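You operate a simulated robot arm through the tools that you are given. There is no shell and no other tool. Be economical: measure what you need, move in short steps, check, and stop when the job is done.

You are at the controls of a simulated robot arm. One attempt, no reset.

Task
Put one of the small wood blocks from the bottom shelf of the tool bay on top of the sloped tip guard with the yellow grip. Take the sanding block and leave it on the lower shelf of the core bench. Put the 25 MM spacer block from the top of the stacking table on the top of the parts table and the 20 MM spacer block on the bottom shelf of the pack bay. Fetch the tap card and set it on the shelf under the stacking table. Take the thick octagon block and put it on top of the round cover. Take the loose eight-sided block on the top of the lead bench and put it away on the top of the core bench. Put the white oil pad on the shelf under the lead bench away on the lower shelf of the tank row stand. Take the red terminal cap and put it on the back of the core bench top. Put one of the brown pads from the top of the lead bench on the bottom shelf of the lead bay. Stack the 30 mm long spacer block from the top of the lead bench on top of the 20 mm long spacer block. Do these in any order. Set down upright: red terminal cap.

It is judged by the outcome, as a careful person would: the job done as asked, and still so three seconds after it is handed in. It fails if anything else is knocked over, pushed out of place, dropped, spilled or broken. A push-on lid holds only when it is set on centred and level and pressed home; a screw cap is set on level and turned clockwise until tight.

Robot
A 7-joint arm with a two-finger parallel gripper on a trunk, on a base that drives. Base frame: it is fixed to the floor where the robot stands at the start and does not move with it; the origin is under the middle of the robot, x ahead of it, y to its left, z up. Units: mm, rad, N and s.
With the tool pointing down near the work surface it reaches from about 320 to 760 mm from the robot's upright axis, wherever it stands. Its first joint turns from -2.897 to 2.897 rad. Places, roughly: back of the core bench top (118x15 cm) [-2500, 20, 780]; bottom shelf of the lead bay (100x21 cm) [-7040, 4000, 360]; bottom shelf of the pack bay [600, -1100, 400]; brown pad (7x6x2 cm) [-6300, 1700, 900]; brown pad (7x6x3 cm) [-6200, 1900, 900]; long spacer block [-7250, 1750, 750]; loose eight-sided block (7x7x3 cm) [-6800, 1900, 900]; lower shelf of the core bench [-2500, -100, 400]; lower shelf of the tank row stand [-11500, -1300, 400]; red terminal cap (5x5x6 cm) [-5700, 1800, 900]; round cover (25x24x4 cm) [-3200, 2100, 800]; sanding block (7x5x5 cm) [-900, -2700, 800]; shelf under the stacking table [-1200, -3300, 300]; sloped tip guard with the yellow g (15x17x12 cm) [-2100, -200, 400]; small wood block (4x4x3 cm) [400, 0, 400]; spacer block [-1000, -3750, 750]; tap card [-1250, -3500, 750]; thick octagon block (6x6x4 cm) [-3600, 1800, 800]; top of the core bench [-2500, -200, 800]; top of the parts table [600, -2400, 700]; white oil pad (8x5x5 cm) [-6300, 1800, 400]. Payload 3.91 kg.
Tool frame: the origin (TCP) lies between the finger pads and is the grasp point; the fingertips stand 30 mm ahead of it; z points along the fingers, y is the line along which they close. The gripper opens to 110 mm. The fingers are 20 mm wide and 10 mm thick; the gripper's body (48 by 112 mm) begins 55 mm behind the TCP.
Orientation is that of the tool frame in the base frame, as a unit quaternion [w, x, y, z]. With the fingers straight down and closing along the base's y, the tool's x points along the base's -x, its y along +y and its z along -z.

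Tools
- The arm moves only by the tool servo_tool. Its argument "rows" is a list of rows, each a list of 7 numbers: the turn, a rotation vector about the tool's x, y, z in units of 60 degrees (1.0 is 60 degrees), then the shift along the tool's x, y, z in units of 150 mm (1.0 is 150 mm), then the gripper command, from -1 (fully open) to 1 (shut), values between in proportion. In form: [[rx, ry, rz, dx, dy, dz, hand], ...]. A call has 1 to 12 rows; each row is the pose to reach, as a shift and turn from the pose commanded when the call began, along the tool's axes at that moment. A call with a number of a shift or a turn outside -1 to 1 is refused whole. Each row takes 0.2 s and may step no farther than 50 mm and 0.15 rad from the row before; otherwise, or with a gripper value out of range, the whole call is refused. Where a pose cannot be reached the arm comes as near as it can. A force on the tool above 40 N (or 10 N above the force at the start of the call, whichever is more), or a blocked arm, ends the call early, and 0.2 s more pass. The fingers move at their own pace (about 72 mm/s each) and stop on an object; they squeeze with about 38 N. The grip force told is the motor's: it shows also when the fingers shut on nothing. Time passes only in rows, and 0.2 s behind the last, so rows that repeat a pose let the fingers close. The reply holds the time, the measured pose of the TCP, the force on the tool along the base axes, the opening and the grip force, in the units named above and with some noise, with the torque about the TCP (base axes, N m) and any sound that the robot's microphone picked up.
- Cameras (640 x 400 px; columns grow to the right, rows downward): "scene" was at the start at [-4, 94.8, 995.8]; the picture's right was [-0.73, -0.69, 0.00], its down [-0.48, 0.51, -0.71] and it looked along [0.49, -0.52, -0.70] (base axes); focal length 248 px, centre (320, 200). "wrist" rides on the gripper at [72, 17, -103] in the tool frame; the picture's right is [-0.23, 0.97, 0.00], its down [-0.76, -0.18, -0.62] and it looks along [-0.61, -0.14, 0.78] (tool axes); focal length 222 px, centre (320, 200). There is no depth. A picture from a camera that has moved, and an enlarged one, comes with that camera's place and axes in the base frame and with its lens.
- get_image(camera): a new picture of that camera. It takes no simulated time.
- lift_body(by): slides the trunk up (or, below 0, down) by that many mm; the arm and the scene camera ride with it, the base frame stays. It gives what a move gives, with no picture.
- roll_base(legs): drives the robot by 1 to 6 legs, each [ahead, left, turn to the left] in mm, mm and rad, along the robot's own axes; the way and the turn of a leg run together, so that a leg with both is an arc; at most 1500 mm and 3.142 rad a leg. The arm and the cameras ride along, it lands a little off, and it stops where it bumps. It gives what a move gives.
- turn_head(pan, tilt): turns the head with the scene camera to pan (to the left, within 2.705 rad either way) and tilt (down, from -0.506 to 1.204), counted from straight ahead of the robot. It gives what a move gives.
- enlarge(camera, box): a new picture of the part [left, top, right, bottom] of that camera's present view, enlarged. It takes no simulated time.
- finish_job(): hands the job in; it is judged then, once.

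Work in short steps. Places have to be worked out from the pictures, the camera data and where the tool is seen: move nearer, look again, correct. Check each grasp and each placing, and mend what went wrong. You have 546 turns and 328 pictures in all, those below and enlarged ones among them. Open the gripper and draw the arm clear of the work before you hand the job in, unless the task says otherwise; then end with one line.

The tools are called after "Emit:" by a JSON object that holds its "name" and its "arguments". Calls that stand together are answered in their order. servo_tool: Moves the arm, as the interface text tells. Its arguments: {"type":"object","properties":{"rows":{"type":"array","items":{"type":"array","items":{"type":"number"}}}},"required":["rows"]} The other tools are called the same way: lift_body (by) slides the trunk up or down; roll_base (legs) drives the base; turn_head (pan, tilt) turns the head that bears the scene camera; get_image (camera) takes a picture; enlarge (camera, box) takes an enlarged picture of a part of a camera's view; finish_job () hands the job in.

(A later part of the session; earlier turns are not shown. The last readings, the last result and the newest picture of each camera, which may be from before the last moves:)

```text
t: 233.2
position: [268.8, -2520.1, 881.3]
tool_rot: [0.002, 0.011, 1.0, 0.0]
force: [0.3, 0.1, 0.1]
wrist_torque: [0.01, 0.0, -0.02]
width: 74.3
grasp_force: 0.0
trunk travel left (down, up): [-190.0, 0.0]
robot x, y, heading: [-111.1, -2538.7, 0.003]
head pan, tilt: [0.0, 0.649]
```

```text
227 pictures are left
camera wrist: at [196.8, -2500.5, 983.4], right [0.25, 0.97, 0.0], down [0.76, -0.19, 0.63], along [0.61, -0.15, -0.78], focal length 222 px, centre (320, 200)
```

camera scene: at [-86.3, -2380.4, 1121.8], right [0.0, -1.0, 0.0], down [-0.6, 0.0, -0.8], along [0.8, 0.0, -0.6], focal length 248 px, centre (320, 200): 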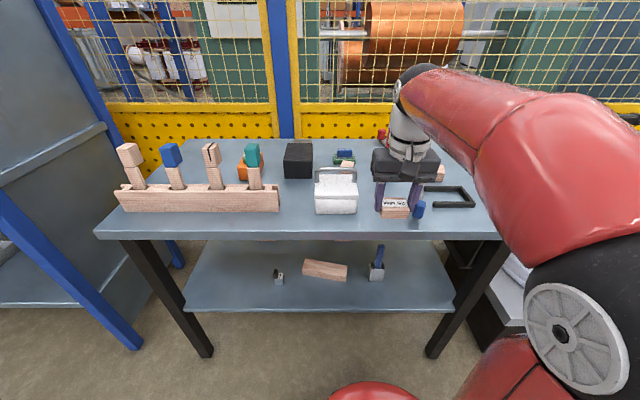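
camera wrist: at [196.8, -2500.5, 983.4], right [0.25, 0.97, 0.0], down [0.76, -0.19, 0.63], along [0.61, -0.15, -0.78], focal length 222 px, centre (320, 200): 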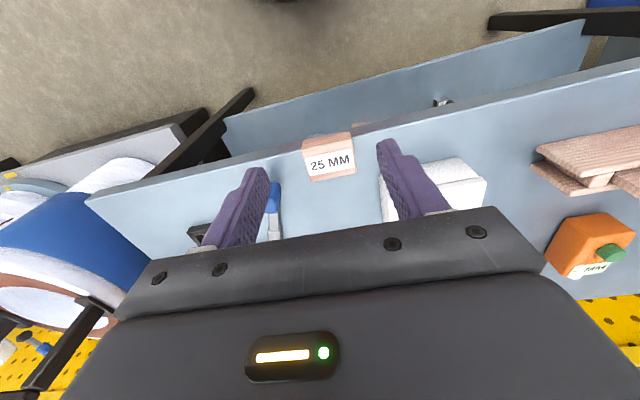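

Emit:
{"name": "enlarge", "arguments": {"camera": "wrist", "box": [270, 100, 400, 200]}}

```text
4.00 times, centred on (335, 150) of wrist
camera zoom: at [196.8, -2500.5, 983.4], right [0.25, 0.97, 0.0], down [0.76, -0.19, 0.63], along [0.61, -0.15, -0.78], focal length 888 px, centre (260, 400)
```

zoom: 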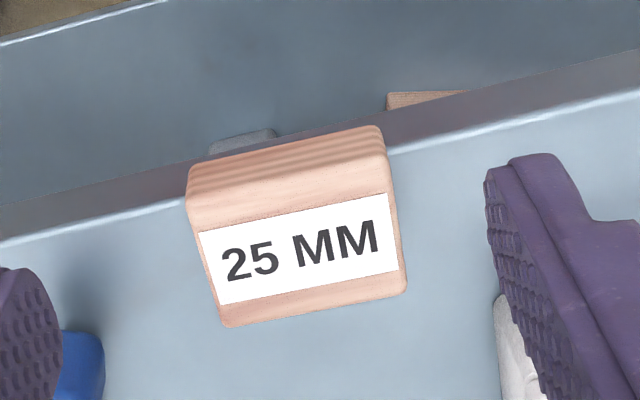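

The block slightly overhangs the table's front edge (edge is at x≈304). I re-grip it and set it 30 mm further in.

Emit:
{"name": "servo_tool", "arguments": {"rows": [[0, 0, 0, -0.3, 0, 0.1, -0.35], [0, 0, 0, -0.3, 0, 0.4, -0.35], [0, 0, 0, -0.3, 0, 0.68, -0.35], [0, 0, 0, -0.3, 0, 0.68, 1], [0, 0, 0, -0.3, 0, 0.68, 1], [0, 0, 0, -0.3, 0, 0.6, 1], [0, 0, 0, -0.54, 0, 0.6, 1], [0, 0, 0, -0.54, 0, 0.68, 1], [0, 0, 0, -0.54, 0, 0.7, 1]]}}

Emit:
{"name": "get_image", "arguments": {"camera": "wrist"}}

```text
t: 235.2
position: [349.8, -2520.8, 779.1]
tool_rot: [0.004, 0.01, 1.0, 0.0]
force: [0.4, 0.6, 10.9]
wrist_torque: [0.04, 0.13, 0.0]
width: 55.0
grasp_force: 37.8
trunk travel left (down, up): [-190.0, 0.0]
robot x, y, heading: [-117.6, -2534.6, -0.001]
head pan, tilt: [0.0, 0.649]
```

```text
225 pictures are left
camera wrist: at [278.4, -2502.9, 880.9], right [0.25, 0.97, 0.0], down [0.75, -0.19, 0.63], along [0.61, -0.15, -0.78], focal length 222 px, centre (320, 200)
```

wrist: 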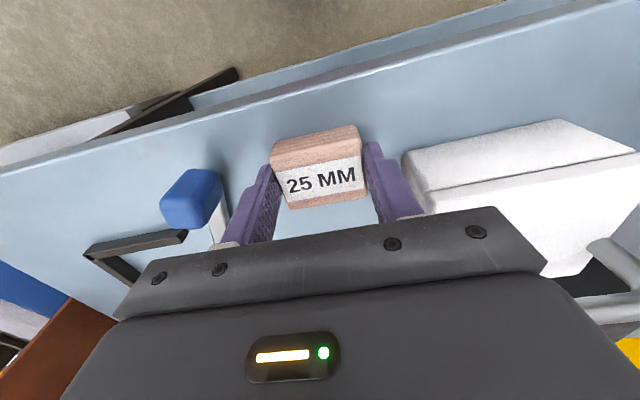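

Emit:
{"name": "servo_tool", "arguments": {"rows": [[0, 0, 0, 0, 0, 0, -0.14], [0, 0, 0, 0, 0, 0, -0.14], [0, 0, 0, 0, 0, -0.3, -0.14], [0, 0, 0, 0, 0, -0.6, -0.14], [0, 0, 0, 0.2, 0, -0.8, -0.14]]}}

Emit:
{"name": "get_image", "arguments": {"camera": "wrist"}}

```text
t: 236.4
position: [319.9, -2521.7, 896.6]
tool_rot: [0.002, 0.01, 1.0, 0.0]
force: [0.3, 1.0, -0.2]
wrist_torque: [0.03, 0.01, -0.01]
width: 62.8
grasp_force: 0.0
trunk travel left (down, up): [-190.0, 0.0]
robot x, y, heading: [-110.9, -2536.1, -0.002]
head pan, tilt: [0.0, 0.649]
```

```text
224 pictures are left
camera wrist: at [248.0, -2501.8, 999.7], right [0.25, 0.97, 0.0], down [0.75, -0.19, 0.63], along [0.61, -0.15, -0.78], focal length 222 px, centre (320, 200)
```

wrist: 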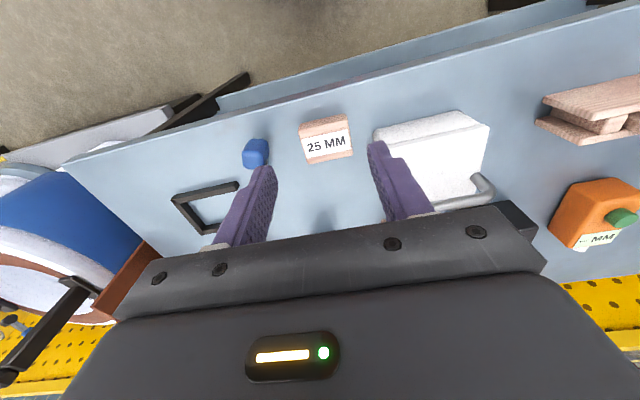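

25 MM is done. Now the 20 MM block: reverse, turn west, go south to y≈-4030.

Emit:
{"name": "roll_base", "arguments": {"legs": [[-120, 0, 0], [0, 0, 3.14], [0, 1480, 0]]}}

Emit:
{"name": "turn_head", "arguments": {"pan": 0.0, "tilt": 0.6}}

Emit:
{"name": "get_image", "arguments": {"camera": "scene"}}

```text
t: 252.0
position: [-641.1, -4049.2, 896.9]
tool_rot: [0.001, 1.0, -0.002, -0.003]
force: [-0.1, 0.1, 0.1]
wrist_torque: [-0.01, -0.02, -0.01]
width: 62.6
grasp_force: 0.1
trunk travel left (down, up): [-190.0, 0.0]
robot x, y, heading: [-207.4, -4025.2, -3.125]
head pan, tilt: [0.0, 0.649]
```

```text
t: 252.6
position: [-642.8, -4049.2, 896.2]
tool_rot: [0.0, 1.0, -0.002, -0.002]
force: [-0.9, 0.4, 0.4]
wrist_torque: [-0.01, -0.01, 0.0]
width: 62.7
grasp_force: 0.1
trunk travel left (down, up): [-190.0, 0.0]
robot x, y, heading: [-210.7, -4029.6, -3.116]
head pan, tilt: [0.0, 0.6]
```

```text
223 pictures are left
camera scene: at [-235.6, -4182.6, 1126.0], right [-0.02, 1.0, 0.0], down [0.57, 0.01, -0.82], along [-0.82, -0.02, -0.57], focal length 248 px, centre (320, 200)
```

scene: 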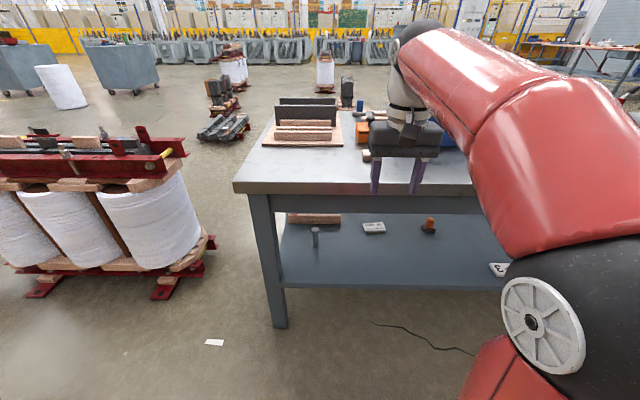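

Emit:
{"name": "roll_base", "arguments": {"legs": [[200, 0, -0.02]]}}

Emit:
{"name": "get_image", "arguments": {"camera": "wrist"}}

Emit:
{"name": "get_image", "arguments": {"camera": "scene"}}

```text
t: 254.2
position: [-843.2, -4043.2, 896.5]
tool_rot: [0.001, 1.0, -0.011, -0.003]
force: [0.0, 0.7, 0.7]
wrist_torque: [0.01, -0.01, -0.04]
width: 62.7
grasp_force: 0.0
trunk travel left (down, up): [-190.0, 0.0]
robot x, y, heading: [-411.0, -4028.6, 3.142]
head pan, tilt: [0.0, 0.6]
```

```text
222 pictures are left
camera wrist: at [-770.3, -4061.2, 999.7], right [-0.25, -0.97, 0.0], down [-0.75, 0.19, 0.63], along [-0.61, 0.16, -0.78], focal length 222 px, centre (320, 200)
```

wrist: 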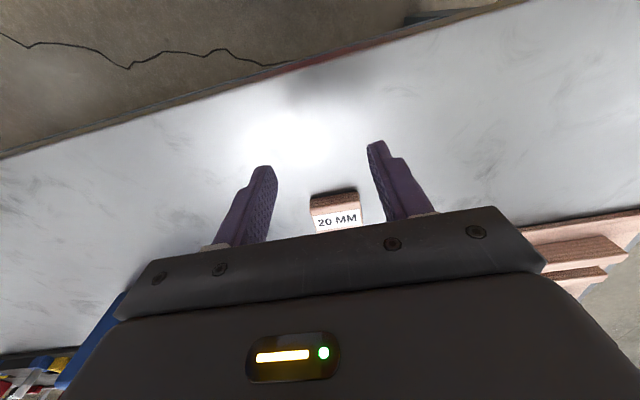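

```text
221 pictures are left
camera scene: at [-440.0, -4183.9, 1126.0], right [0.0, 1.0, 0.0], down [0.56, 0.0, -0.83], along [-0.83, 0.0, -0.56], focal length 248 px, centre (320, 200)
```

scene: 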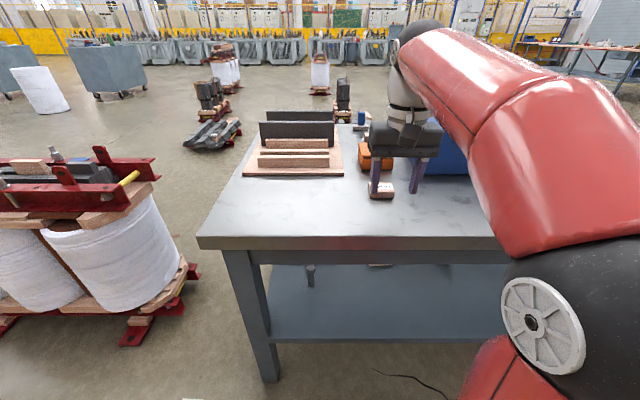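

20 MM block centre about (-941,-4039). I pitch 35° and move over it.

Emit:
{"name": "servo_tool", "arguments": {"rows": [[0, -0.117, 0, -0.1, -0.02, 0, -0.6], [0, -0.234, 0, -0.2, -0.02, 0, -0.6], [0, -0.351, 0, -0.3, -0.02, 0, -0.6], [0, -0.468, 0, -0.4, -0.02, 0.08, -0.6], [0, -0.583, 0, -0.5, -0.02, 0.16, -0.6]]}}

Emit:
{"name": "get_image", "arguments": {"camera": "wrist"}}

```text
t: 255.4
position: [-919.2, -4039.0, 873.3]
tool_rot: [-0.004, 0.953, -0.011, -0.304]
force: [0.3, 0.1, -0.2]
wrist_torque: [-0.04, 0.01, 0.01]
width: 87.9
grasp_force: 0.1
trunk travel left (down, up): [-190.0, 0.0]
robot x, y, heading: [-411.5, -4035.6, 3.143]
head pan, tilt: [0.0, 0.6]
```

```text
220 pictures are left
camera wrist: at [-799.6, -4057.4, 915.6], right [-0.21, -0.97, 0.13], down [-0.26, 0.18, 0.95], along [-0.94, 0.16, -0.29], focal length 222 px, centre (320, 200)
```

wrist: 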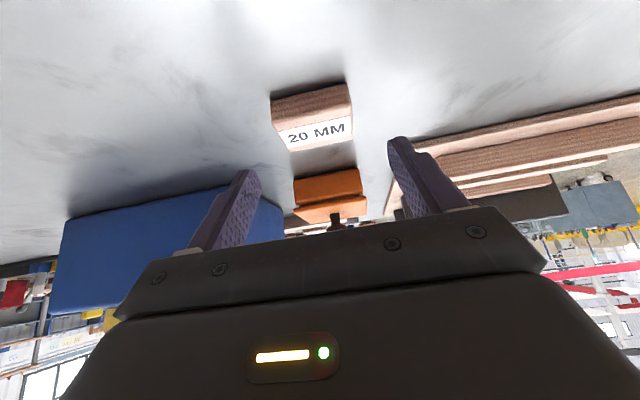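

Emit:
{"name": "servo_tool", "arguments": {"rows": [[0, 0, 0, 0.067, 0, 0.096, -0.6], [0, 0, 0, 0.13, 0, 0.185, -0.6], [0, 0, 0, 0.13, 0, 0.185, 0.1], [0, 0, 0, 0.13, 0, 0.185, 1], [0, 0, 0, 0.13, 0, 0.185, 1]]}}

Emit:
{"name": "servo_tool", "arguments": {"rows": [[0, 0, 0, -0.15, 0, -0.21, 1], [0, 0, 0, -0.3, 0, -0.42, 1]]}}

Emit:
{"name": "get_image", "arguments": {"camera": "wrist"}}

```text
t: 256.6
position: [-919.2, -4038.2, 839.4]
tool_rot: [-0.004, 0.953, -0.011, -0.303]
force: [0.7, -0.4, 0.0]
wrist_torque: [0.01, -0.02, -0.01]
width: 55.1
grasp_force: 37.9
trunk travel left (down, up): [-190.0, 0.0]
robot x, y, heading: [-413.5, -4032.5, 3.141]
head pan, tilt: [0.0, 0.6]
```

```text
t: 257.2
position: [-919.6, -4038.5, 916.1]
tool_rot: [-0.004, 0.953, -0.012, -0.303]
force: [0.1, -0.7, -0.2]
wrist_torque: [-0.01, -0.02, 0.0]
width: 54.9
grasp_force: 37.6
trunk travel left (down, up): [-190.0, 0.0]
robot x, y, heading: [-411.6, -4029.7, 3.139]
head pan, tilt: [0.0, 0.6]
```

```text
219 pictures are left
camera wrist: at [-801.3, -4057.7, 959.0], right [-0.21, -0.97, 0.13], down [-0.26, 0.18, 0.95], along [-0.94, 0.16, -0.29], focal length 222 px, centre (320, 200)
```

wrist: 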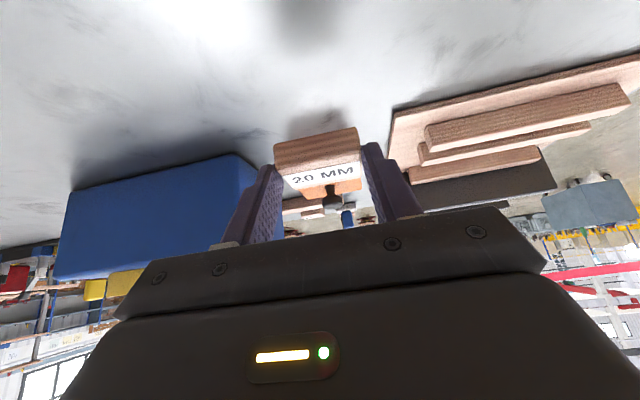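

Held level. I drive to the pack bay: north along the aisle, then turn east.

Emit:
{"name": "roll_base", "arguments": {"legs": [[-250, 0, 0], [0, -1450, 0], [0, -1450, 0], [300, 0, 0], [0, 0, -3.14]]}}

Emit:
{"name": "get_image", "arguments": {"camera": "scene"}}

```text
t: 281.6
position: [16.3, -1125.7, 916.2]
tool_rot: [0.304, 0.004, 0.953, -0.001]
force: [-0.4, 0.0, -0.6]
wrist_torque: [0.02, 0.0, -0.04]
width: 54.6
grasp_force: 38.0
trunk travel left (down, up): [-190.0, 0.0]
robot x, y, heading: [-491.7, -1139.0, 0.01]
head pan, tilt: [0.0, 0.6]
```

```text
218 pictures are left
camera scene: at [-466.2, -986.0, 1126.0], right [0.01, -1.0, 0.0], down [-0.56, -0.01, -0.83], along [0.82, 0.01, -0.56], focal length 248 px, centre (320, 200)
```

scene: 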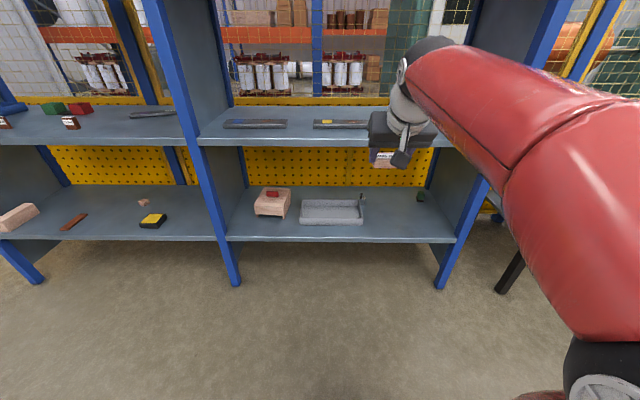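

The pack bay's bottom shelf has free room at its right front, about (440,-1340). I shift right, lower trunk and arm.

Emit:
{"name": "roll_base", "arguments": {"legs": [[100, -210, -0.01]]}}

Emit:
{"name": "lift_body", "arguments": {"by": -115}}

Emit:
{"name": "servo_tool", "arguments": {"rows": [[0, 0, 0, 0.18, 0, 0.257, 1], [0, 0, 0, 0.36, 0, 0.514, 1], [0, 0, 0, 0.54, 0, 0.77, 1], [0, 0, 0, 0.7, 0, 1.0, 1]]}}

Emit:
{"name": "servo_tool", "arguments": {"rows": [[0, 0, 0, 0.18, 0, 0.257, 1], [0, 0, 0, 0.36, 0, 0.514, 1], [0, 0, 0, 0.54, 0, 0.77, 1], [0, 0, 0, 0.65, 0, 0.93, 1]]}}

Emit:
{"name": "get_image", "arguments": {"camera": "scene"}}

Emit:
{"name": "get_image", "arguments": {"camera": "wrist"}}

```text
t: 283.4
position: [117.5, -1341.0, 916.1]
tool_rot: [0.303, 0.009, 0.953, -0.003]
force: [-0.3, -0.9, -1.1]
wrist_torque: [-0.01, 0.02, -0.04]
width: 54.7
grasp_force: 37.7
trunk travel left (down, up): [-190.0, 0.0]
robot x, y, heading: [-395.5, -1348.9, 0.006]
head pan, tilt: [0.0, 0.6]
```

```text
t: 284.8
position: [118.0, -1341.5, 801.6]
tool_rot: [0.304, 0.009, 0.953, -0.003]
force: [0.5, 0.2, -0.9]
wrist_torque: [0.01, 0.01, -0.01]
width: 54.7
grasp_force: 38.0
trunk travel left (down, up): [-75.0, 115.0]
robot x, y, heading: [-395.6, -1354.1, 0.004]
head pan, tilt: [0.0, 0.6]
```

```text
t: 285.8
position: [118.5, -1341.2, 618.0]
tool_rot: [0.303, 0.01, 0.953, -0.004]
force: [0.0, 0.4, -1.9]
wrist_torque: [0.0, 0.03, -0.01]
width: 54.6
grasp_force: 38.2
trunk travel left (down, up): [-75.0, 115.0]
robot x, y, heading: [-389.5, -1349.0, 0.003]
head pan, tilt: [0.0, 0.6]
```

```text
t: 286.8
position: [121.1, -1341.1, 447.5]
tool_rot: [0.304, 0.009, 0.953, -0.003]
force: [-0.4, 0.4, -1.1]
wrist_torque: [0.02, 0.02, -0.01]
width: 54.9
grasp_force: 37.8
trunk travel left (down, up): [-75.0, 115.0]
robot x, y, heading: [-389.3, -1347.0, 0.008]
head pan, tilt: [0.0, 0.6]
```

```text
217 pictures are left
camera scene: at [-363.3, -1196.6, 1011.1], right [0.0, -1.0, 0.0], down [-0.56, 0.0, -0.83], along [0.83, 0.0, -0.56], focal length 248 px, centre (320, 200)
```

scene: 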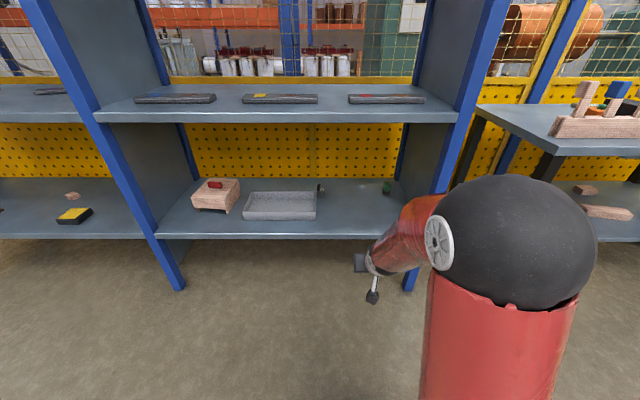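

```text
216 pictures are left
camera wrist: at [2.5, -1320.7, 490.5], right [0.2, 0.97, 0.13], down [0.26, -0.18, 0.95], along [0.94, -0.16, -0.29], focal length 222 px, centre (320, 200)
```

wrist: 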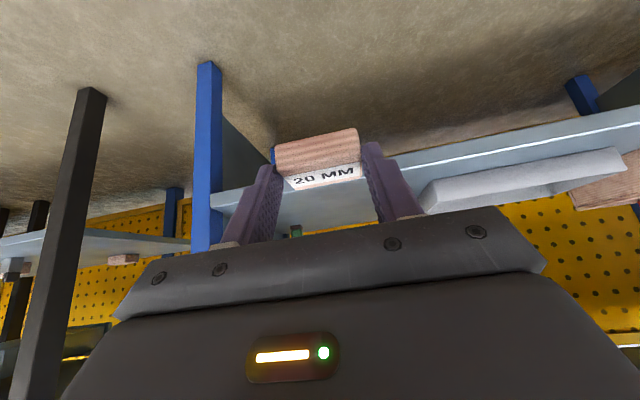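

Emit:
{"name": "roll_base", "arguments": {"legs": [[310, 0, 0]]}}

Emit:
{"name": "get_image", "arguments": {"camera": "wrist"}}

```text
t: 288.9
position: [428.5, -1340.0, 449.1]
tool_rot: [0.302, 0.009, 0.953, -0.003]
force: [0.3, 0.4, -0.7]
wrist_torque: [-0.02, 0.03, 0.0]
width: 54.7
grasp_force: 38.0
trunk travel left (down, up): [-75.0, 115.0]
robot x, y, heading: [-80.4, -1349.5, 0.002]
head pan, tilt: [0.0, 0.6]
```

```text
215 pictures are left
camera wrist: at [312.5, -1320.0, 490.8], right [0.2, 0.97, 0.13], down [0.26, -0.18, 0.95], along [0.94, -0.16, -0.29], focal length 222 px, centre (320, 200)
```

wrist: 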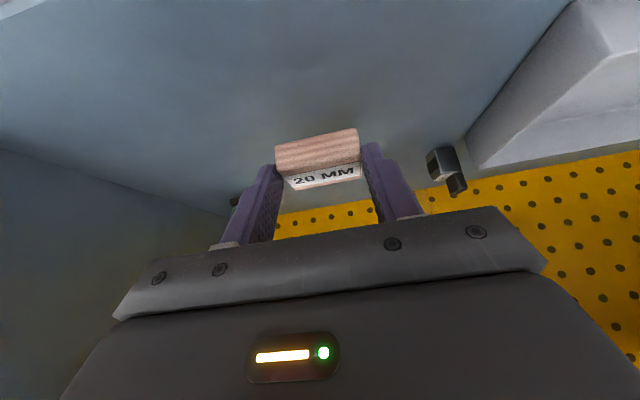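

Emit:
{"name": "servo_tool", "arguments": {"rows": [[0, 0, 0, 0.08, 0, 0.115, 1], [0, 0, 0, 0.145, 0, 0.207, 1], [0, 0, 0, 0.16, 0, 0.229, 1], [0, 0, 0, 0.175, 0, 0.25, 1], [0, 0, 0, 0.19, 0, 0.272, 1]]}}

```text
t: 290.1
position: [431.2, -1340.3, 399.0]
tool_rot: [0.304, 0.01, 0.953, -0.003]
force: [-1.8, -0.8, 5.0]
wrist_torque: [0.03, -0.05, -0.01]
width: 54.6
grasp_force: 38.1
trunk travel left (down, up): [-75.0, 115.0]
robot x, y, heading: [-81.3, -1353.4, 0.004]
head pan, tilt: [0.0, 0.6]
```

Contact at 399 as expected. Open and withdraw straight back.

Emit:
{"name": "servo_tool", "arguments": {"rows": [[0, 0, 0, 0, 0, 0, -0.4], [0, 0, 0, 0, 0, 0, -0.4], [0, 0, 0, 0, 0, 0, -0.4], [0, 0, 0, 0.16, 0, -0.13, -0.4], [0, 0, 0, 0.34, 0, -0.26, -0.4], [0, 0, 0, 0.5, 0, -0.4, -0.4]]}}

Emit:
{"name": "get_image", "arguments": {"camera": "wrist"}}

```text
t: 291.5
position: [371.4, -1337.4, 409.1]
tool_rot: [0.302, 0.01, 0.953, -0.002]
force: [0.5, 0.8, 0.4]
wrist_torque: [0.0, 0.02, 0.03]
width: 76.7
grasp_force: 0.1
out of reach, approached as far as the arm can: row 5, 6
trunk travel left (down, up): [-75.0, 115.0]
robot x, y, heading: [-83.1, -1350.4, 0.001]
head pan, tilt: [0.0, 0.6]
```

```text
214 pictures are left
camera wrist: at [253.4, -1317.0, 452.2], right [0.21, 0.97, 0.13], down [0.26, -0.18, 0.95], along [0.94, -0.16, -0.29], focal length 222 px, centre (320, 200)
```

wrist: 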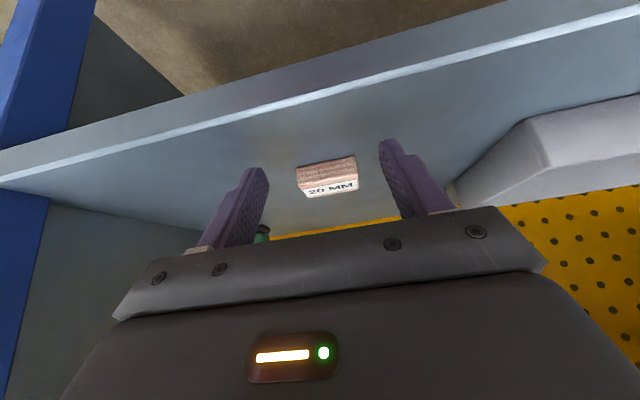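

20 MM spacer placed. Next the octagon block on the table north-west. I reverse, level the tool, and drive round via x≈-600.

Emit:
{"name": "roll_base", "arguments": {"legs": [[-520, 0, 0]]}}

Emit:
{"name": "servo_tool", "arguments": {"rows": [[0, 0.117, 0, -0.06, 0, -0.15, -1], [0, 0.234, 0, -0.12, 0, -0.3, -1], [0, 0.351, 0, -0.18, 0, -0.45, -1], [0, 0.468, 0, -0.24, 0, -0.6, -1], [0, 0.583, 0, -0.3, 0, -0.75, -1], [0, 0.583, 0, -0.4, 0, -1.0, -1]]}}

Emit:
{"name": "roll_base", "arguments": {"legs": [[0, 0, 1.569], [1150, 0, 0], [1100, 0, 0], [0, 1400, 0], [0, 1400, 0]]}}

Emit:
{"name": "turn_head", "arguments": {"pan": 0.0, "tilt": 0.5}}

Emit:
{"name": "get_image", "arguments": {"camera": "scene"}}

```text
t: 294.6
position: [-146.3, -1339.1, 410.3]
tool_rot: [0.304, 0.011, 0.953, -0.004]
force: [0.1, -0.8, 0.0]
wrist_torque: [-0.01, 0.01, 0.01]
width: 77.3
grasp_force: 0.0
trunk travel left (down, up): [-75.0, 115.0]
robot x, y, heading: [-598.2, -1352.7, 0.002]
head pan, tilt: [0.0, 0.6]
```

```text
t: 295.9
position: [-184.1, -1339.8, 566.9]
tool_rot: [0.002, 0.012, 1.0, 0.0]
force: [0.4, -0.8, 0.3]
wrist_torque: [0.02, -0.01, -0.03]
width: 110.1
grasp_force: 0.1
trunk travel left (down, up): [-75.0, 115.0]
robot x, y, heading: [-597.4, -1350.7, 0.0]
head pan, tilt: [0.0, 0.6]
```

```text
t: 324.0
position: [-3408.8, 1312.5, 567.5]
tool_rot: [0.002, -0.7, 0.715, 0.002]
force: [0.5, 0.0, -0.3]
wrist_torque: [0.02, -0.01, 0.0]
width: 110.1
grasp_force: 0.1
trunk travel left (down, up): [-75.0, 115.0]
robot x, y, heading: [-3396.0, 897.0, 1.574]
head pan, tilt: [0.0, 0.6]
```

```text
t: 324.7
position: [-3409.1, 1311.8, 566.5]
tool_rot: [0.002, -0.7, 0.714, 0.002]
force: [0.5, 0.0, 0.1]
wrist_torque: [-0.01, -0.02, 0.0]
width: 110.0
grasp_force: 0.1
trunk travel left (down, up): [-75.0, 115.0]
robot x, y, heading: [-3398.5, 895.6, 1.575]
head pan, tilt: [0.0, 0.499]
```

```text
213 pictures are left
camera scene: at [-3549.4, 928.3, 1020.1], right [1.0, 0.0, 0.0], down [0.0, -0.48, -0.88], along [0.0, 0.88, -0.48], focal length 248 px, centre (320, 200)
```

scene: 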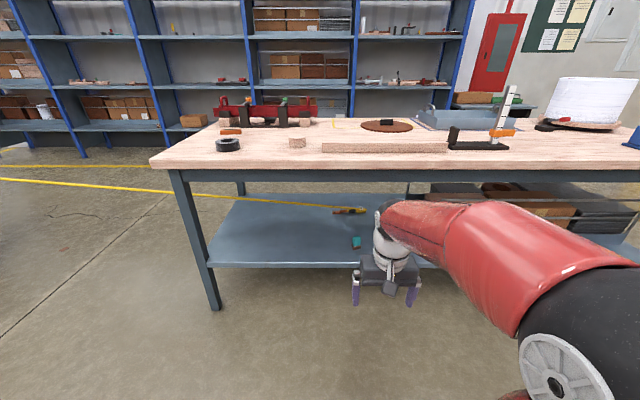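

Emit:
{"name": "enlarge", "arguments": {"camera": "scene", "box": [200, 85, 530, 170]}}

Emit:
{"name": "lift_body", "arguments": {"by": 115}}

Emit:
{"name": "get_image", "arguments": {"camera": "scene"}}

```text
1.94 times, centred on (365, 128) of scene
camera zoom: at [-3549.4, 928.3, 1020.1], right [1.0, 0.0, 0.0], down [0.0, -0.48, -0.88], along [0.0, 0.88, -0.48], focal length 480 px, centre (233, 341)
```

zoom: 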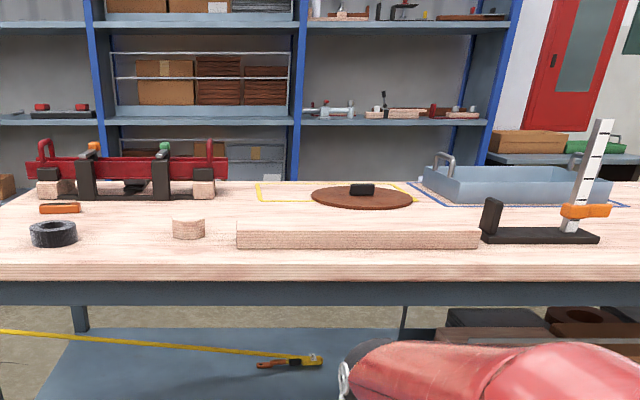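

```text
t: 326.1
position: [-3408.3, 1312.6, 681.6]
tool_rot: [0.002, -0.7, 0.714, 0.002]
force: [-0.1, 0.8, 0.6]
wrist_torque: [-0.03, 0.02, 0.02]
width: 110.1
grasp_force: 0.1
trunk travel left (down, up): [-190.0, 0.0]
robot x, y, heading: [-3395.5, 902.0, 1.575]
head pan, tilt: [0.0, 0.499]
```

```text
211 pictures are left
camera scene: at [-3549.4, 928.3, 1135.1], right [1.0, 0.0, 0.0], down [0.0, -0.48, -0.88], along [0.0, 0.88, -0.48], focal length 248 px, centre (320, 200)
```

scene: 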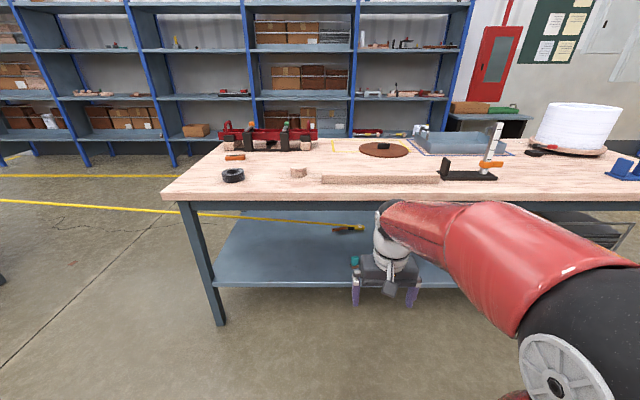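

Octagon block is at about (-3631,1785), round cover centre at about (-3255,2042), table top z≈768. I raise the hand and drive in.

Emit:
{"name": "servo_tool", "arguments": {"rows": [[0, 0, 0, 0, 0, -0.33, -1], [0, 0, 0, 0, 0, -0.66, -1], [0, 0, 0, 0, 0, -0.98, -1]]}}

Emit:
{"name": "servo_tool", "arguments": {"rows": [[0, 0, 0, 0, 0, -0.3, -1], [0, 0, 0, 0, 0, -0.45, -1]]}}

Emit:
{"name": "roll_base", "arguments": {"legs": [[0, 222, 0], [400, 0, 0]]}}

Emit:
{"name": "get_image", "arguments": {"camera": "wrist"}}

Emit:
{"name": "get_image", "arguments": {"camera": "scene"}}

```text
t: 326.9
position: [-3408.4, 1312.0, 829.5]
tool_rot: [0.002, -0.7, 0.714, 0.001]
force: [0.3, 0.4, -0.5]
wrist_torque: [-0.01, 0.0, 0.05]
width: 109.9
grasp_force: 0.1
trunk travel left (down, up): [-190.0, 0.0]
robot x, y, heading: [-3394.9, 897.6, 1.574]
head pan, tilt: [0.0, 0.499]
```

```text
t: 327.5
position: [-3409.8, 1312.4, 896.1]
tool_rot: [0.002, -0.7, 0.714, 0.002]
force: [0.3, -0.4, -0.2]
wrist_torque: [0.03, -0.01, 0.0]
width: 110.2
grasp_force: 0.1
trunk travel left (down, up): [-190.0, 0.0]
robot x, y, heading: [-3394.8, 897.0, 1.572]
head pan, tilt: [0.0, 0.499]
```

```text
t: 331.3
position: [-3638.6, 1708.0, 896.2]
tool_rot: [0.002, -0.701, 0.713, 0.002]
force: [0.0, 0.0, -0.6]
wrist_torque: [0.0, 0.02, -0.03]
width: 110.2
grasp_force: 0.2
trunk travel left (down, up): [-190.0, 0.0]
robot x, y, heading: [-3620.1, 1293.3, 1.585]
head pan, tilt: [0.0, 0.499]
```

```text
210 pictures are left
camera wrist: at [-3654.7, 1635.6, 998.8], right [-0.97, 0.24, 0.0], down [0.19, 0.76, 0.63], along [0.15, 0.61, -0.78], focal length 222 px, centre (320, 200)
```

wrist: 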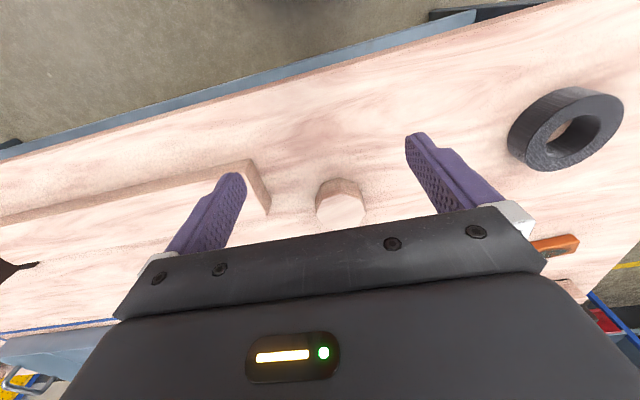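

```text
209 pictures are left
camera scene: at [-3776.4, 1323.0, 1135.1], right [1.0, 0.01, 0.0], down [0.0, -0.48, -0.88], along [-0.01, 0.88, -0.48], focal length 248 px, centre (320, 200)
```

scene: 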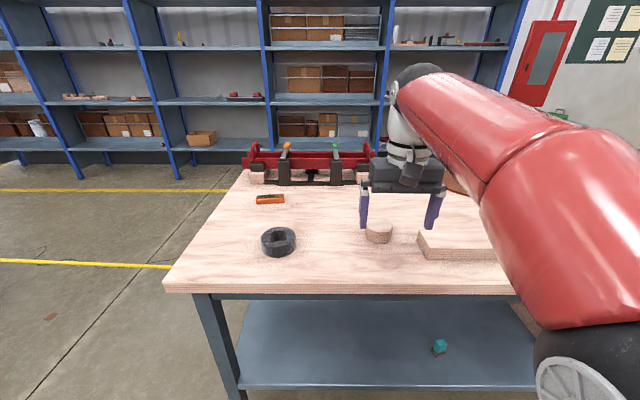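

Emit:
{"name": "enlarge", "arguments": {"camera": "wrist", "box": [290, 155, 390, 230]}}

```text
5.33 times, centred on (340, 192) of wrist
camera zoom: at [-3654.7, 1635.6, 998.8], right [-0.97, 0.24, 0.0], down [0.19, 0.76, 0.63], along [0.15, 0.61, -0.78], focal length 1185 px, centre (213, 240)
```

zoom: 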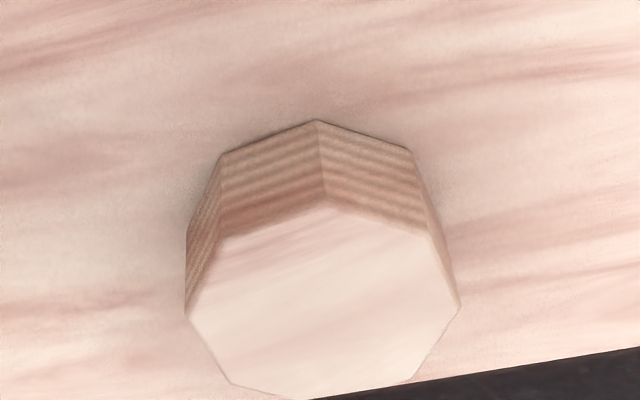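

Octagon centre (-3636,1810), flats turned about 13° to the tool. I turn the tool to match and move above it with 85 mm opening.

Emit:
{"name": "servo_tool", "arguments": {"rows": [[0, 0, -0.108, -0.25, 0, 0, -0.55], [0, 0, -0.217, -0.5, 0, 0.1, -0.55], [0, 0, -0.217, -0.683, 0, 0.25, -0.55], [0, 0, -0.217, -0.683, 0, 0.28, -0.55]]}}

Emit:
{"name": "get_image", "arguments": {"camera": "wrist"}}

```text
t: 332.3
position: [-3636.0, 1810.3, 854.3]
tool_rot: [-0.002, 0.778, -0.629, -0.001]
force: [0.8, -0.1, 0.0]
wrist_torque: [-0.02, 0.02, -0.04]
width: 85.3
grasp_force: 0.0
trunk travel left (down, up): [-190.0, 0.0]
robot x, y, heading: [-3628.1, 1290.7, 1.575]
head pan, tilt: [0.0, 0.499]
```

```text
207 pictures are left
camera wrist: at [-3636.6, 1736.2, 957.6], right [-1.0, 0.02, 0.0], down [0.01, 0.78, 0.63], along [0.01, 0.63, -0.78], focal length 222 px, centre (320, 200)
```

wrist: 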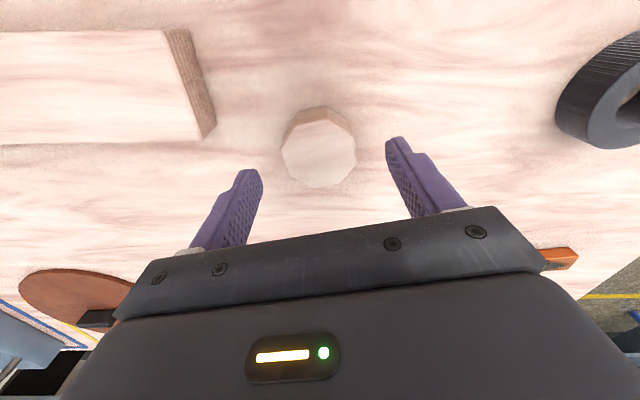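

Emit:
{"name": "servo_tool", "arguments": {"rows": [[0, 0, 0, -0.01, 0, 0.17, -0.55], [0, 0, 0, -0.01, 0, 0.335, -0.55], [0, 0, 0, -0.01, 0, 0.335, 0.3], [0, 0, 0, -0.01, 0, 0.335, 1], [0, 0, 0, -0.01, 0, 0.335, 1]]}}

Emit:
{"name": "servo_tool", "arguments": {"rows": [[0, 0, 0, 0, 0, -0.3, 1], [0, 0, 0, 0, 0, -0.6, 1]]}}

Emit:
{"name": "get_image", "arguments": {"camera": "wrist"}}

```text
t: 333.5
position: [-3637.0, 1812.3, 804.4]
tool_rot: [-0.002, 0.778, -0.629, -0.002]
force: [0.4, -1.0, 0.4]
wrist_torque: [0.02, -0.04, 0.01]
width: 59.0
grasp_force: 37.8
trunk travel left (down, up): [-190.0, 0.0]
robot x, y, heading: [-3621.0, 1291.5, 1.574]
head pan, tilt: [0.0, 0.499]
```

```text
t: 334.1
position: [-3637.5, 1810.7, 893.9]
tool_rot: [-0.002, 0.778, -0.629, 0.0]
force: [0.5, 0.4, -0.5]
wrist_torque: [-0.02, -0.01, 0.0]
width: 59.4
grasp_force: 37.5
trunk travel left (down, up): [-190.0, 0.0]
robot x, y, heading: [-3621.9, 1293.7, 1.572]
head pan, tilt: [0.0, 0.499]
```

```text
206 pictures are left
camera wrist: at [-3637.4, 1737.4, 997.0], right [-1.0, 0.02, 0.0], down [0.01, 0.78, 0.63], along [0.01, 0.63, -0.78], focal length 222 px, centre (320, 200)
```

wrist: 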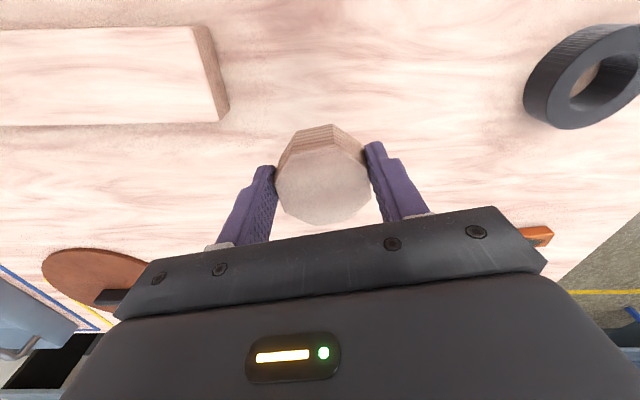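

Held. I drive east 375 mm to bring the block in front of the round cover.

Emit:
{"name": "roll_base", "arguments": {"legs": [[0, -378, 0]]}}

Emit:
{"name": "get_image", "arguments": {"camera": "wrist"}}

Emit:
{"name": "get_image", "arguments": {"camera": "scene"}}

```text
t: 336.5
position: [-3259.3, 1813.5, 893.7]
tool_rot: [-0.002, 0.777, -0.63, -0.002]
force: [-0.2, 0.0, -0.7]
wrist_torque: [-0.03, -0.04, 0.01]
width: 59.0
grasp_force: 37.4
trunk travel left (down, up): [-190.0, 0.0]
robot x, y, heading: [-3247.3, 1293.8, 1.577]
head pan, tilt: [0.0, 0.499]
```

```text
205 pictures are left
camera wrist: at [-3259.5, 1738.8, 997.0], right [-1.0, 0.02, 0.0], down [0.02, 0.78, 0.63], along [0.01, 0.63, -0.78], focal length 222 px, centre (320, 200)
```

wrist: 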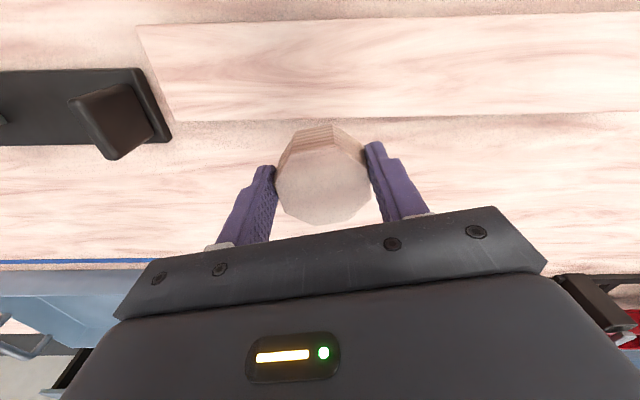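

```text
204 pictures are left
camera scene: at [-3399.5, 1325.2, 1135.1], right [1.0, 0.0, 0.0], down [0.0, -0.48, -0.88], along [0.0, 0.88, -0.48], focal length 248 px, centre (320, 200)
```

scene: 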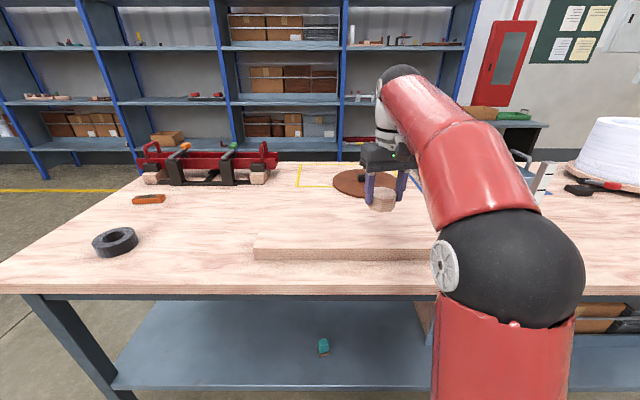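

Emit:
{"name": "roll_base", "arguments": {"legs": [[95, -15, 0]]}}

Emit:
{"name": "get_image", "arguments": {"camera": "wrist"}}

Emit:
{"name": "enlarge", "arguments": {"camera": "scene", "box": [280, 130, 480, 240]}}

```text
t: 337.6
position: [-3243.9, 1908.2, 894.8]
tool_rot: [-0.002, 0.777, -0.63, -0.001]
force: [-0.4, 0.1, -1.0]
wrist_torque: [-0.02, -0.02, -0.03]
width: 59.1
grasp_force: 38.0
trunk travel left (down, up): [-190.0, 0.0]
robot x, y, heading: [-3231.1, 1384.8, 1.572]
head pan, tilt: [0.0, 0.499]
```

```text
203 pictures are left
camera wrist: at [-3244.8, 1833.3, 997.0], right [-1.0, 0.02, 0.0], down [0.02, 0.78, 0.63], along [0.01, 0.63, -0.78], focal length 222 px, centre (320, 200)
```

wrist: 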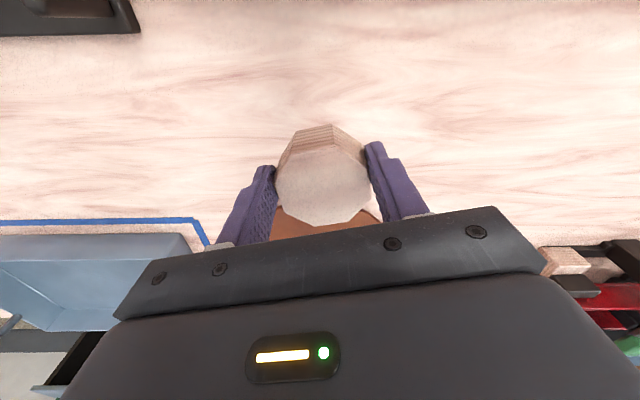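

```text
3.20 times, centred on (380, 185) of scene
camera zoom: at [-3384.7, 1419.6, 1135.1], right [1.0, 0.0, 0.0], down [0.0, -0.48, -0.88], along [0.0, 0.88, -0.48], focal length 792 px, centre (128, 248)
```

zoom: 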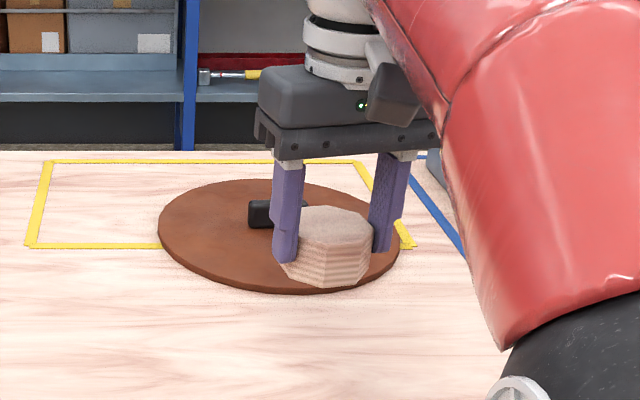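

Cover: centre about (-3239,2105), radius ~119, grip in the middle. I'll set the block at (-3239,2040), in front of the grip.

Emit:
{"name": "servo_tool", "arguments": {"rows": [[0, 0, 0, 0, 0, 0.15, 1], [0, 0, 0, -0.2, -0.05, 0.3, 1], [0, 0, 0, -0.42, -0.107, 0.3, 1], [0, 0, 0, -0.64, -0.162, 0.3, 1], [0, 0, 0, -0.853, -0.216, 0.3, 1]]}}

Emit:
{"name": "get_image", "arguments": {"camera": "wrist"}}

Emit:
{"name": "enlarge", "arguments": {"camera": "scene", "box": [280, 130, 480, 240]}}

```text
t: 338.9
position: [-3239.6, 2038.9, 849.6]
tool_rot: [-0.003, 0.777, -0.63, -0.002]
force: [0.8, -0.2, -0.7]
wrist_torque: [0.04, -0.01, 0.03]
width: 59.3
grasp_force: 37.9
trunk travel left (down, up): [-190.0, 0.0]
robot x, y, heading: [-3232.0, 1392.2, 1.576]
head pan, tilt: [0.0, 0.499]
```

```text
201 pictures are left
camera wrist: at [-3240.1, 1963.5, 952.7], right [-1.0, 0.02, 0.0], down [0.02, 0.78, 0.63], along [0.01, 0.63, -0.78], focal length 222 px, centre (320, 200)
```

wrist: 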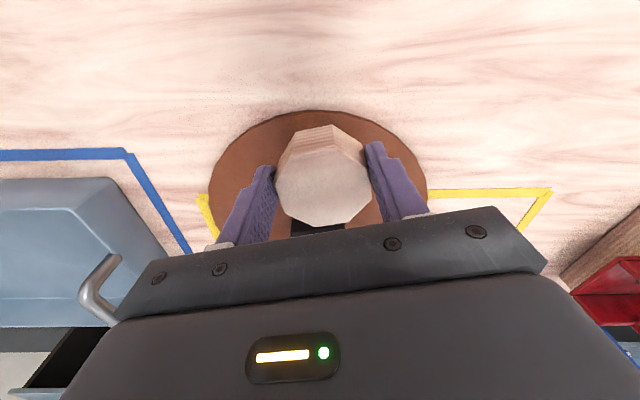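

```text
3.20 times, centred on (380, 185) of scene
camera zoom: at [-3384.6, 1418.7, 1135.4], right [1.0, 0.0, 0.0], down [0.0, -0.48, -0.88], along [0.0, 0.88, -0.48], focal length 792 px, centre (128, 248)
```

zoom: 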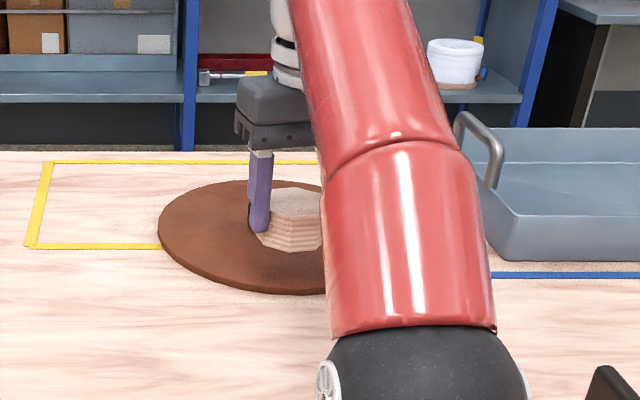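

Emit:
{"name": "servo_tool", "arguments": {"rows": [[0, 0, 0, 0, 0, 0.12, 1], [0, 0, 0, 0, 0, 0.19, 1], [0, 0, 0, 0, 0, 0.215, 1], [0, 0, 0, 0, 0, 0.24, 1], [0, 0, 0, 0, 0, 0.26, 1]]}}

```text
t: 340.1
position: [-3238.7, 2038.4, 811.3]
tool_rot: [-0.003, 0.777, -0.63, -0.002]
force: [0.3, 3.8, 9.1]
wrist_torque: [0.08, 0.07, 0.02]
width: 58.8
grasp_force: 38.0
trunk travel left (down, up): [-190.0, 0.0]
robot x, y, heading: [-3226.7, 1387.1, 1.575]
head pan, tilt: [0.0, 0.499]
```

Contact (9 N). Release, rise and check.

Emit:
{"name": "servo_tool", "arguments": {"rows": [[0, 0, 0, 0, 0, 0, -0.35], [0, 0, 0, 0, 0, 0, -0.35], [0, 0, 0, 0, 0, -0.2, -0.35], [0, 0, 0, 0.1, 0, -0.45, -0.35], [0, 0, 0, 0.4, 0.1, -0.5, -0.35], [0, 0, 0, 0.7, 0.17, -0.5, -0.35]]}}

Emit:
{"name": "get_image", "arguments": {"camera": "wrist"}}

Emit:
{"name": "enlarge", "arguments": {"camera": "scene", "box": [280, 130, 480, 240]}}

```text
t: 341.4
position: [-3240.7, 1929.7, 884.0]
tool_rot: [-0.001, 0.777, -0.63, -0.002]
force: [-0.1, 1.0, -0.4]
wrist_torque: [-0.03, -0.03, 0.01]
width: 74.3
grasp_force: 0.2
out of reach, approached as far as the arm can: row 4
trunk travel left (down, up): [-190.0, 0.0]
robot x, y, heading: [-3229.5, 1391.9, 1.574]
head pan, tilt: [0.0, 0.499]
```

```text
199 pictures are left
camera wrist: at [-3242.4, 1856.9, 987.3], right [-1.0, 0.02, 0.0], down [0.02, 0.78, 0.63], along [0.01, 0.63, -0.78], focal length 222 px, centre (320, 200)
```

wrist: 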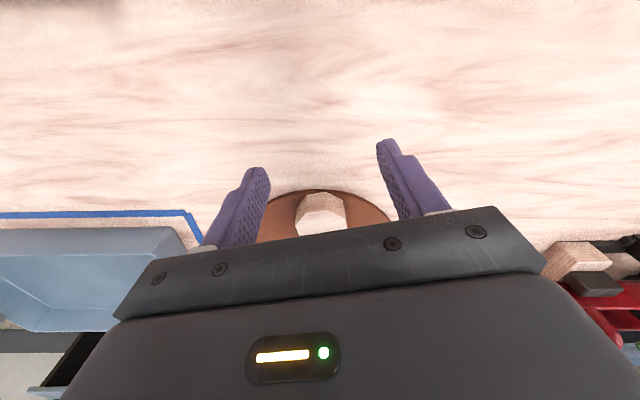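

```text
3.20 times, centred on (380, 185) of scene
camera zoom: at [-3384.7, 1420.2, 1135.0], right [1.0, 0.0, 0.0], down [0.0, -0.48, -0.88], along [0.0, 0.88, -0.48], focal length 792 px, centre (128, 248)
```

zoom: 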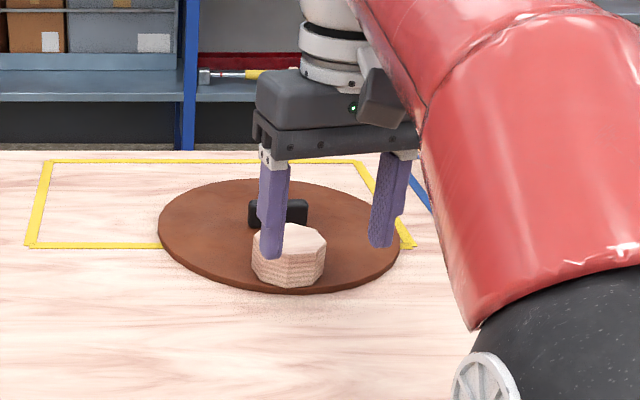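

The octagon block sits fully on the cover in front of its grip. Next the lead bench to the west: I back off, re-square the tool, and drive west, looking ahead.

Emit:
{"name": "roll_base", "arguments": {"legs": [[-490, 0, 0]]}}

Emit:
{"name": "servo_tool", "arguments": {"rows": [[0, 0, 0.108, 0.2, 0, 0, -1], [0, 0, 0.217, 0.4, 0, 0, -1]]}}

Emit:
{"name": "turn_head", "arguments": {"pan": 1.3, "tilt": 0.4}}

Emit:
{"name": "get_image", "arguments": {"camera": "scene"}}

```text
t: 344.4
position: [-3239.8, 1438.6, 884.2]
tool_rot: [-0.002, 0.777, -0.63, -0.001]
force: [-0.4, 0.6, 0.1]
wrist_torque: [0.0, 0.0, -0.03]
width: 74.6
grasp_force: 0.0
trunk travel left (down, up): [-190.0, 0.0]
robot x, y, heading: [-3230.1, 895.9, 1.573]
head pan, tilt: [0.0, 0.499]
```

```text
t: 345.0
position: [-3226.6, 1379.7, 883.9]
tool_rot: [0.001, -0.7, 0.714, 0.002]
force: [-0.2, 0.6, 0.1]
wrist_torque: [-0.02, 0.01, 0.02]
width: 109.9
grasp_force: 0.1
trunk travel left (down, up): [-190.0, 0.0]
robot x, y, heading: [-3229.9, 898.7, 1.574]
head pan, tilt: [0.0, 0.499]
```

```text
t: 346.4
position: [-3226.2, 1380.7, 884.1]
tool_rot: [0.002, -0.701, 0.713, 0.002]
force: [-0.6, 1.1, -0.4]
wrist_torque: [-0.02, -0.02, 0.01]
width: 110.0
grasp_force: 0.1
trunk travel left (down, up): [-190.0, 0.0]
robot x, y, heading: [-3229.0, 898.7, 1.574]
head pan, tilt: [1.3, 0.4]
```

```text
197 pictures are left
camera scene: at [-3472.0, 861.4, 1144.2], right [0.26, 0.96, 0.0], down [0.38, -0.1, -0.92], along [-0.89, 0.24, -0.39], focal length 248 px, centre (320, 200)
```

scene: 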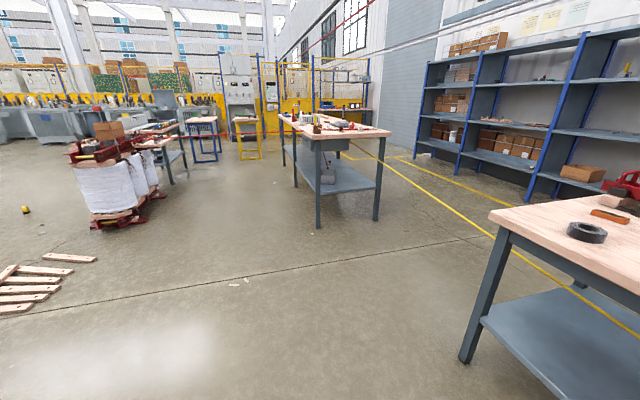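

Emit:
{"name": "roll_base", "arguments": {"legs": [[100, 1300, 0]]}}

Emit:
{"name": "turn_head", "arguments": {"pan": 0.7, "tilt": 0.4}}

Emit:
{"name": "get_image", "arguments": {"camera": "scene"}}

```text
t: 352.9
position: [-4516.4, 1482.8, 885.4]
tool_rot: [0.002, -0.698, 0.716, 0.001]
force: [-0.3, -0.2, 0.0]
wrist_torque: [0.0, -0.01, 0.03]
width: 109.9
grasp_force: 0.1
trunk travel left (down, up): [-190.0, 0.0]
robot x, y, heading: [-4523.2, 999.5, 1.568]
head pan, tilt: [1.3, 0.4]
```

```text
t: 353.9
position: [-4515.7, 1481.6, 884.3]
tool_rot: [0.002, -0.697, 0.717, 0.002]
force: [-0.2, 0.3, -0.2]
wrist_torque: [-0.01, -0.02, 0.02]
width: 109.8
grasp_force: 0.1
trunk travel left (down, up): [-190.0, 0.0]
robot x, y, heading: [-4525.0, 999.7, 1.567]
head pan, tilt: [0.7, 0.4]
```

```text
196 pictures are left
camera scene: at [-4736.0, 1011.6, 1144.2], right [0.77, 0.64, 0.0], down [0.25, -0.3, -0.92], along [-0.59, 0.71, -0.39], focal length 248 px, centre (320, 200)
```

scene: 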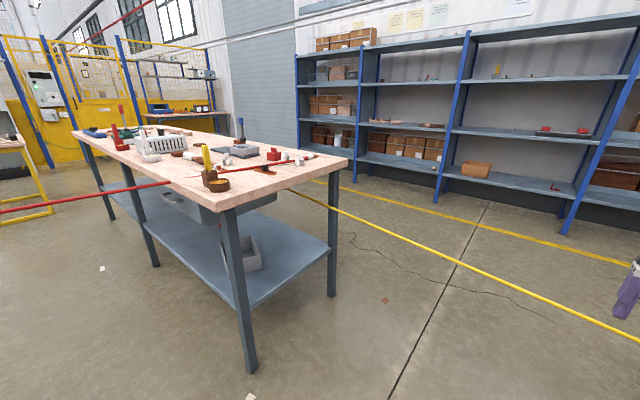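

Emit:
{"name": "enlarge", "arguments": {"camera": "scene", "box": [60, 90, 360, 260]}}

Emit:
{"name": "enlarge", "arguments": {"camera": "scene", "box": [0, 140, 200, 260]}}

```text
2.13 times, centred on (210, 175) of scene
camera zoom: at [-4736.0, 1011.6, 1144.2], right [0.77, 0.64, 0.0], down [0.25, -0.3, -0.92], along [-0.59, 0.71, -0.39], focal length 528 px, centre (555, 253)
```

zoom: 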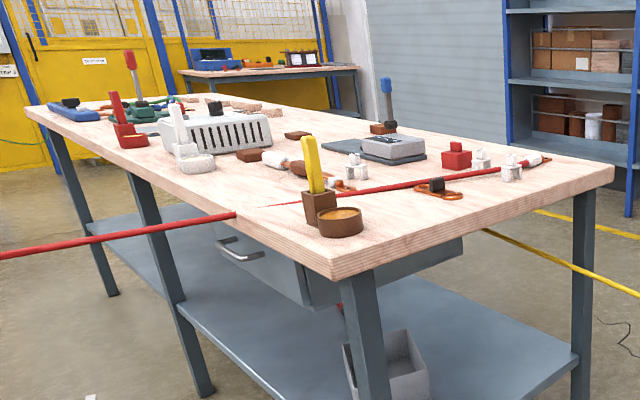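

```text
3.20 times, centred on (100, 200) of scene
camera zoom: at [-4736.0, 1011.6, 1144.2], right [0.77, 0.64, 0.0], down [0.25, -0.3, -0.92], along [-0.59, 0.71, -0.39], focal length 792 px, centre (1024, 200)
```

zoom: 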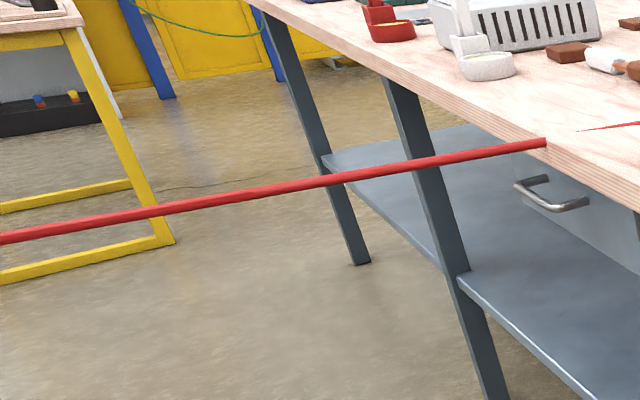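

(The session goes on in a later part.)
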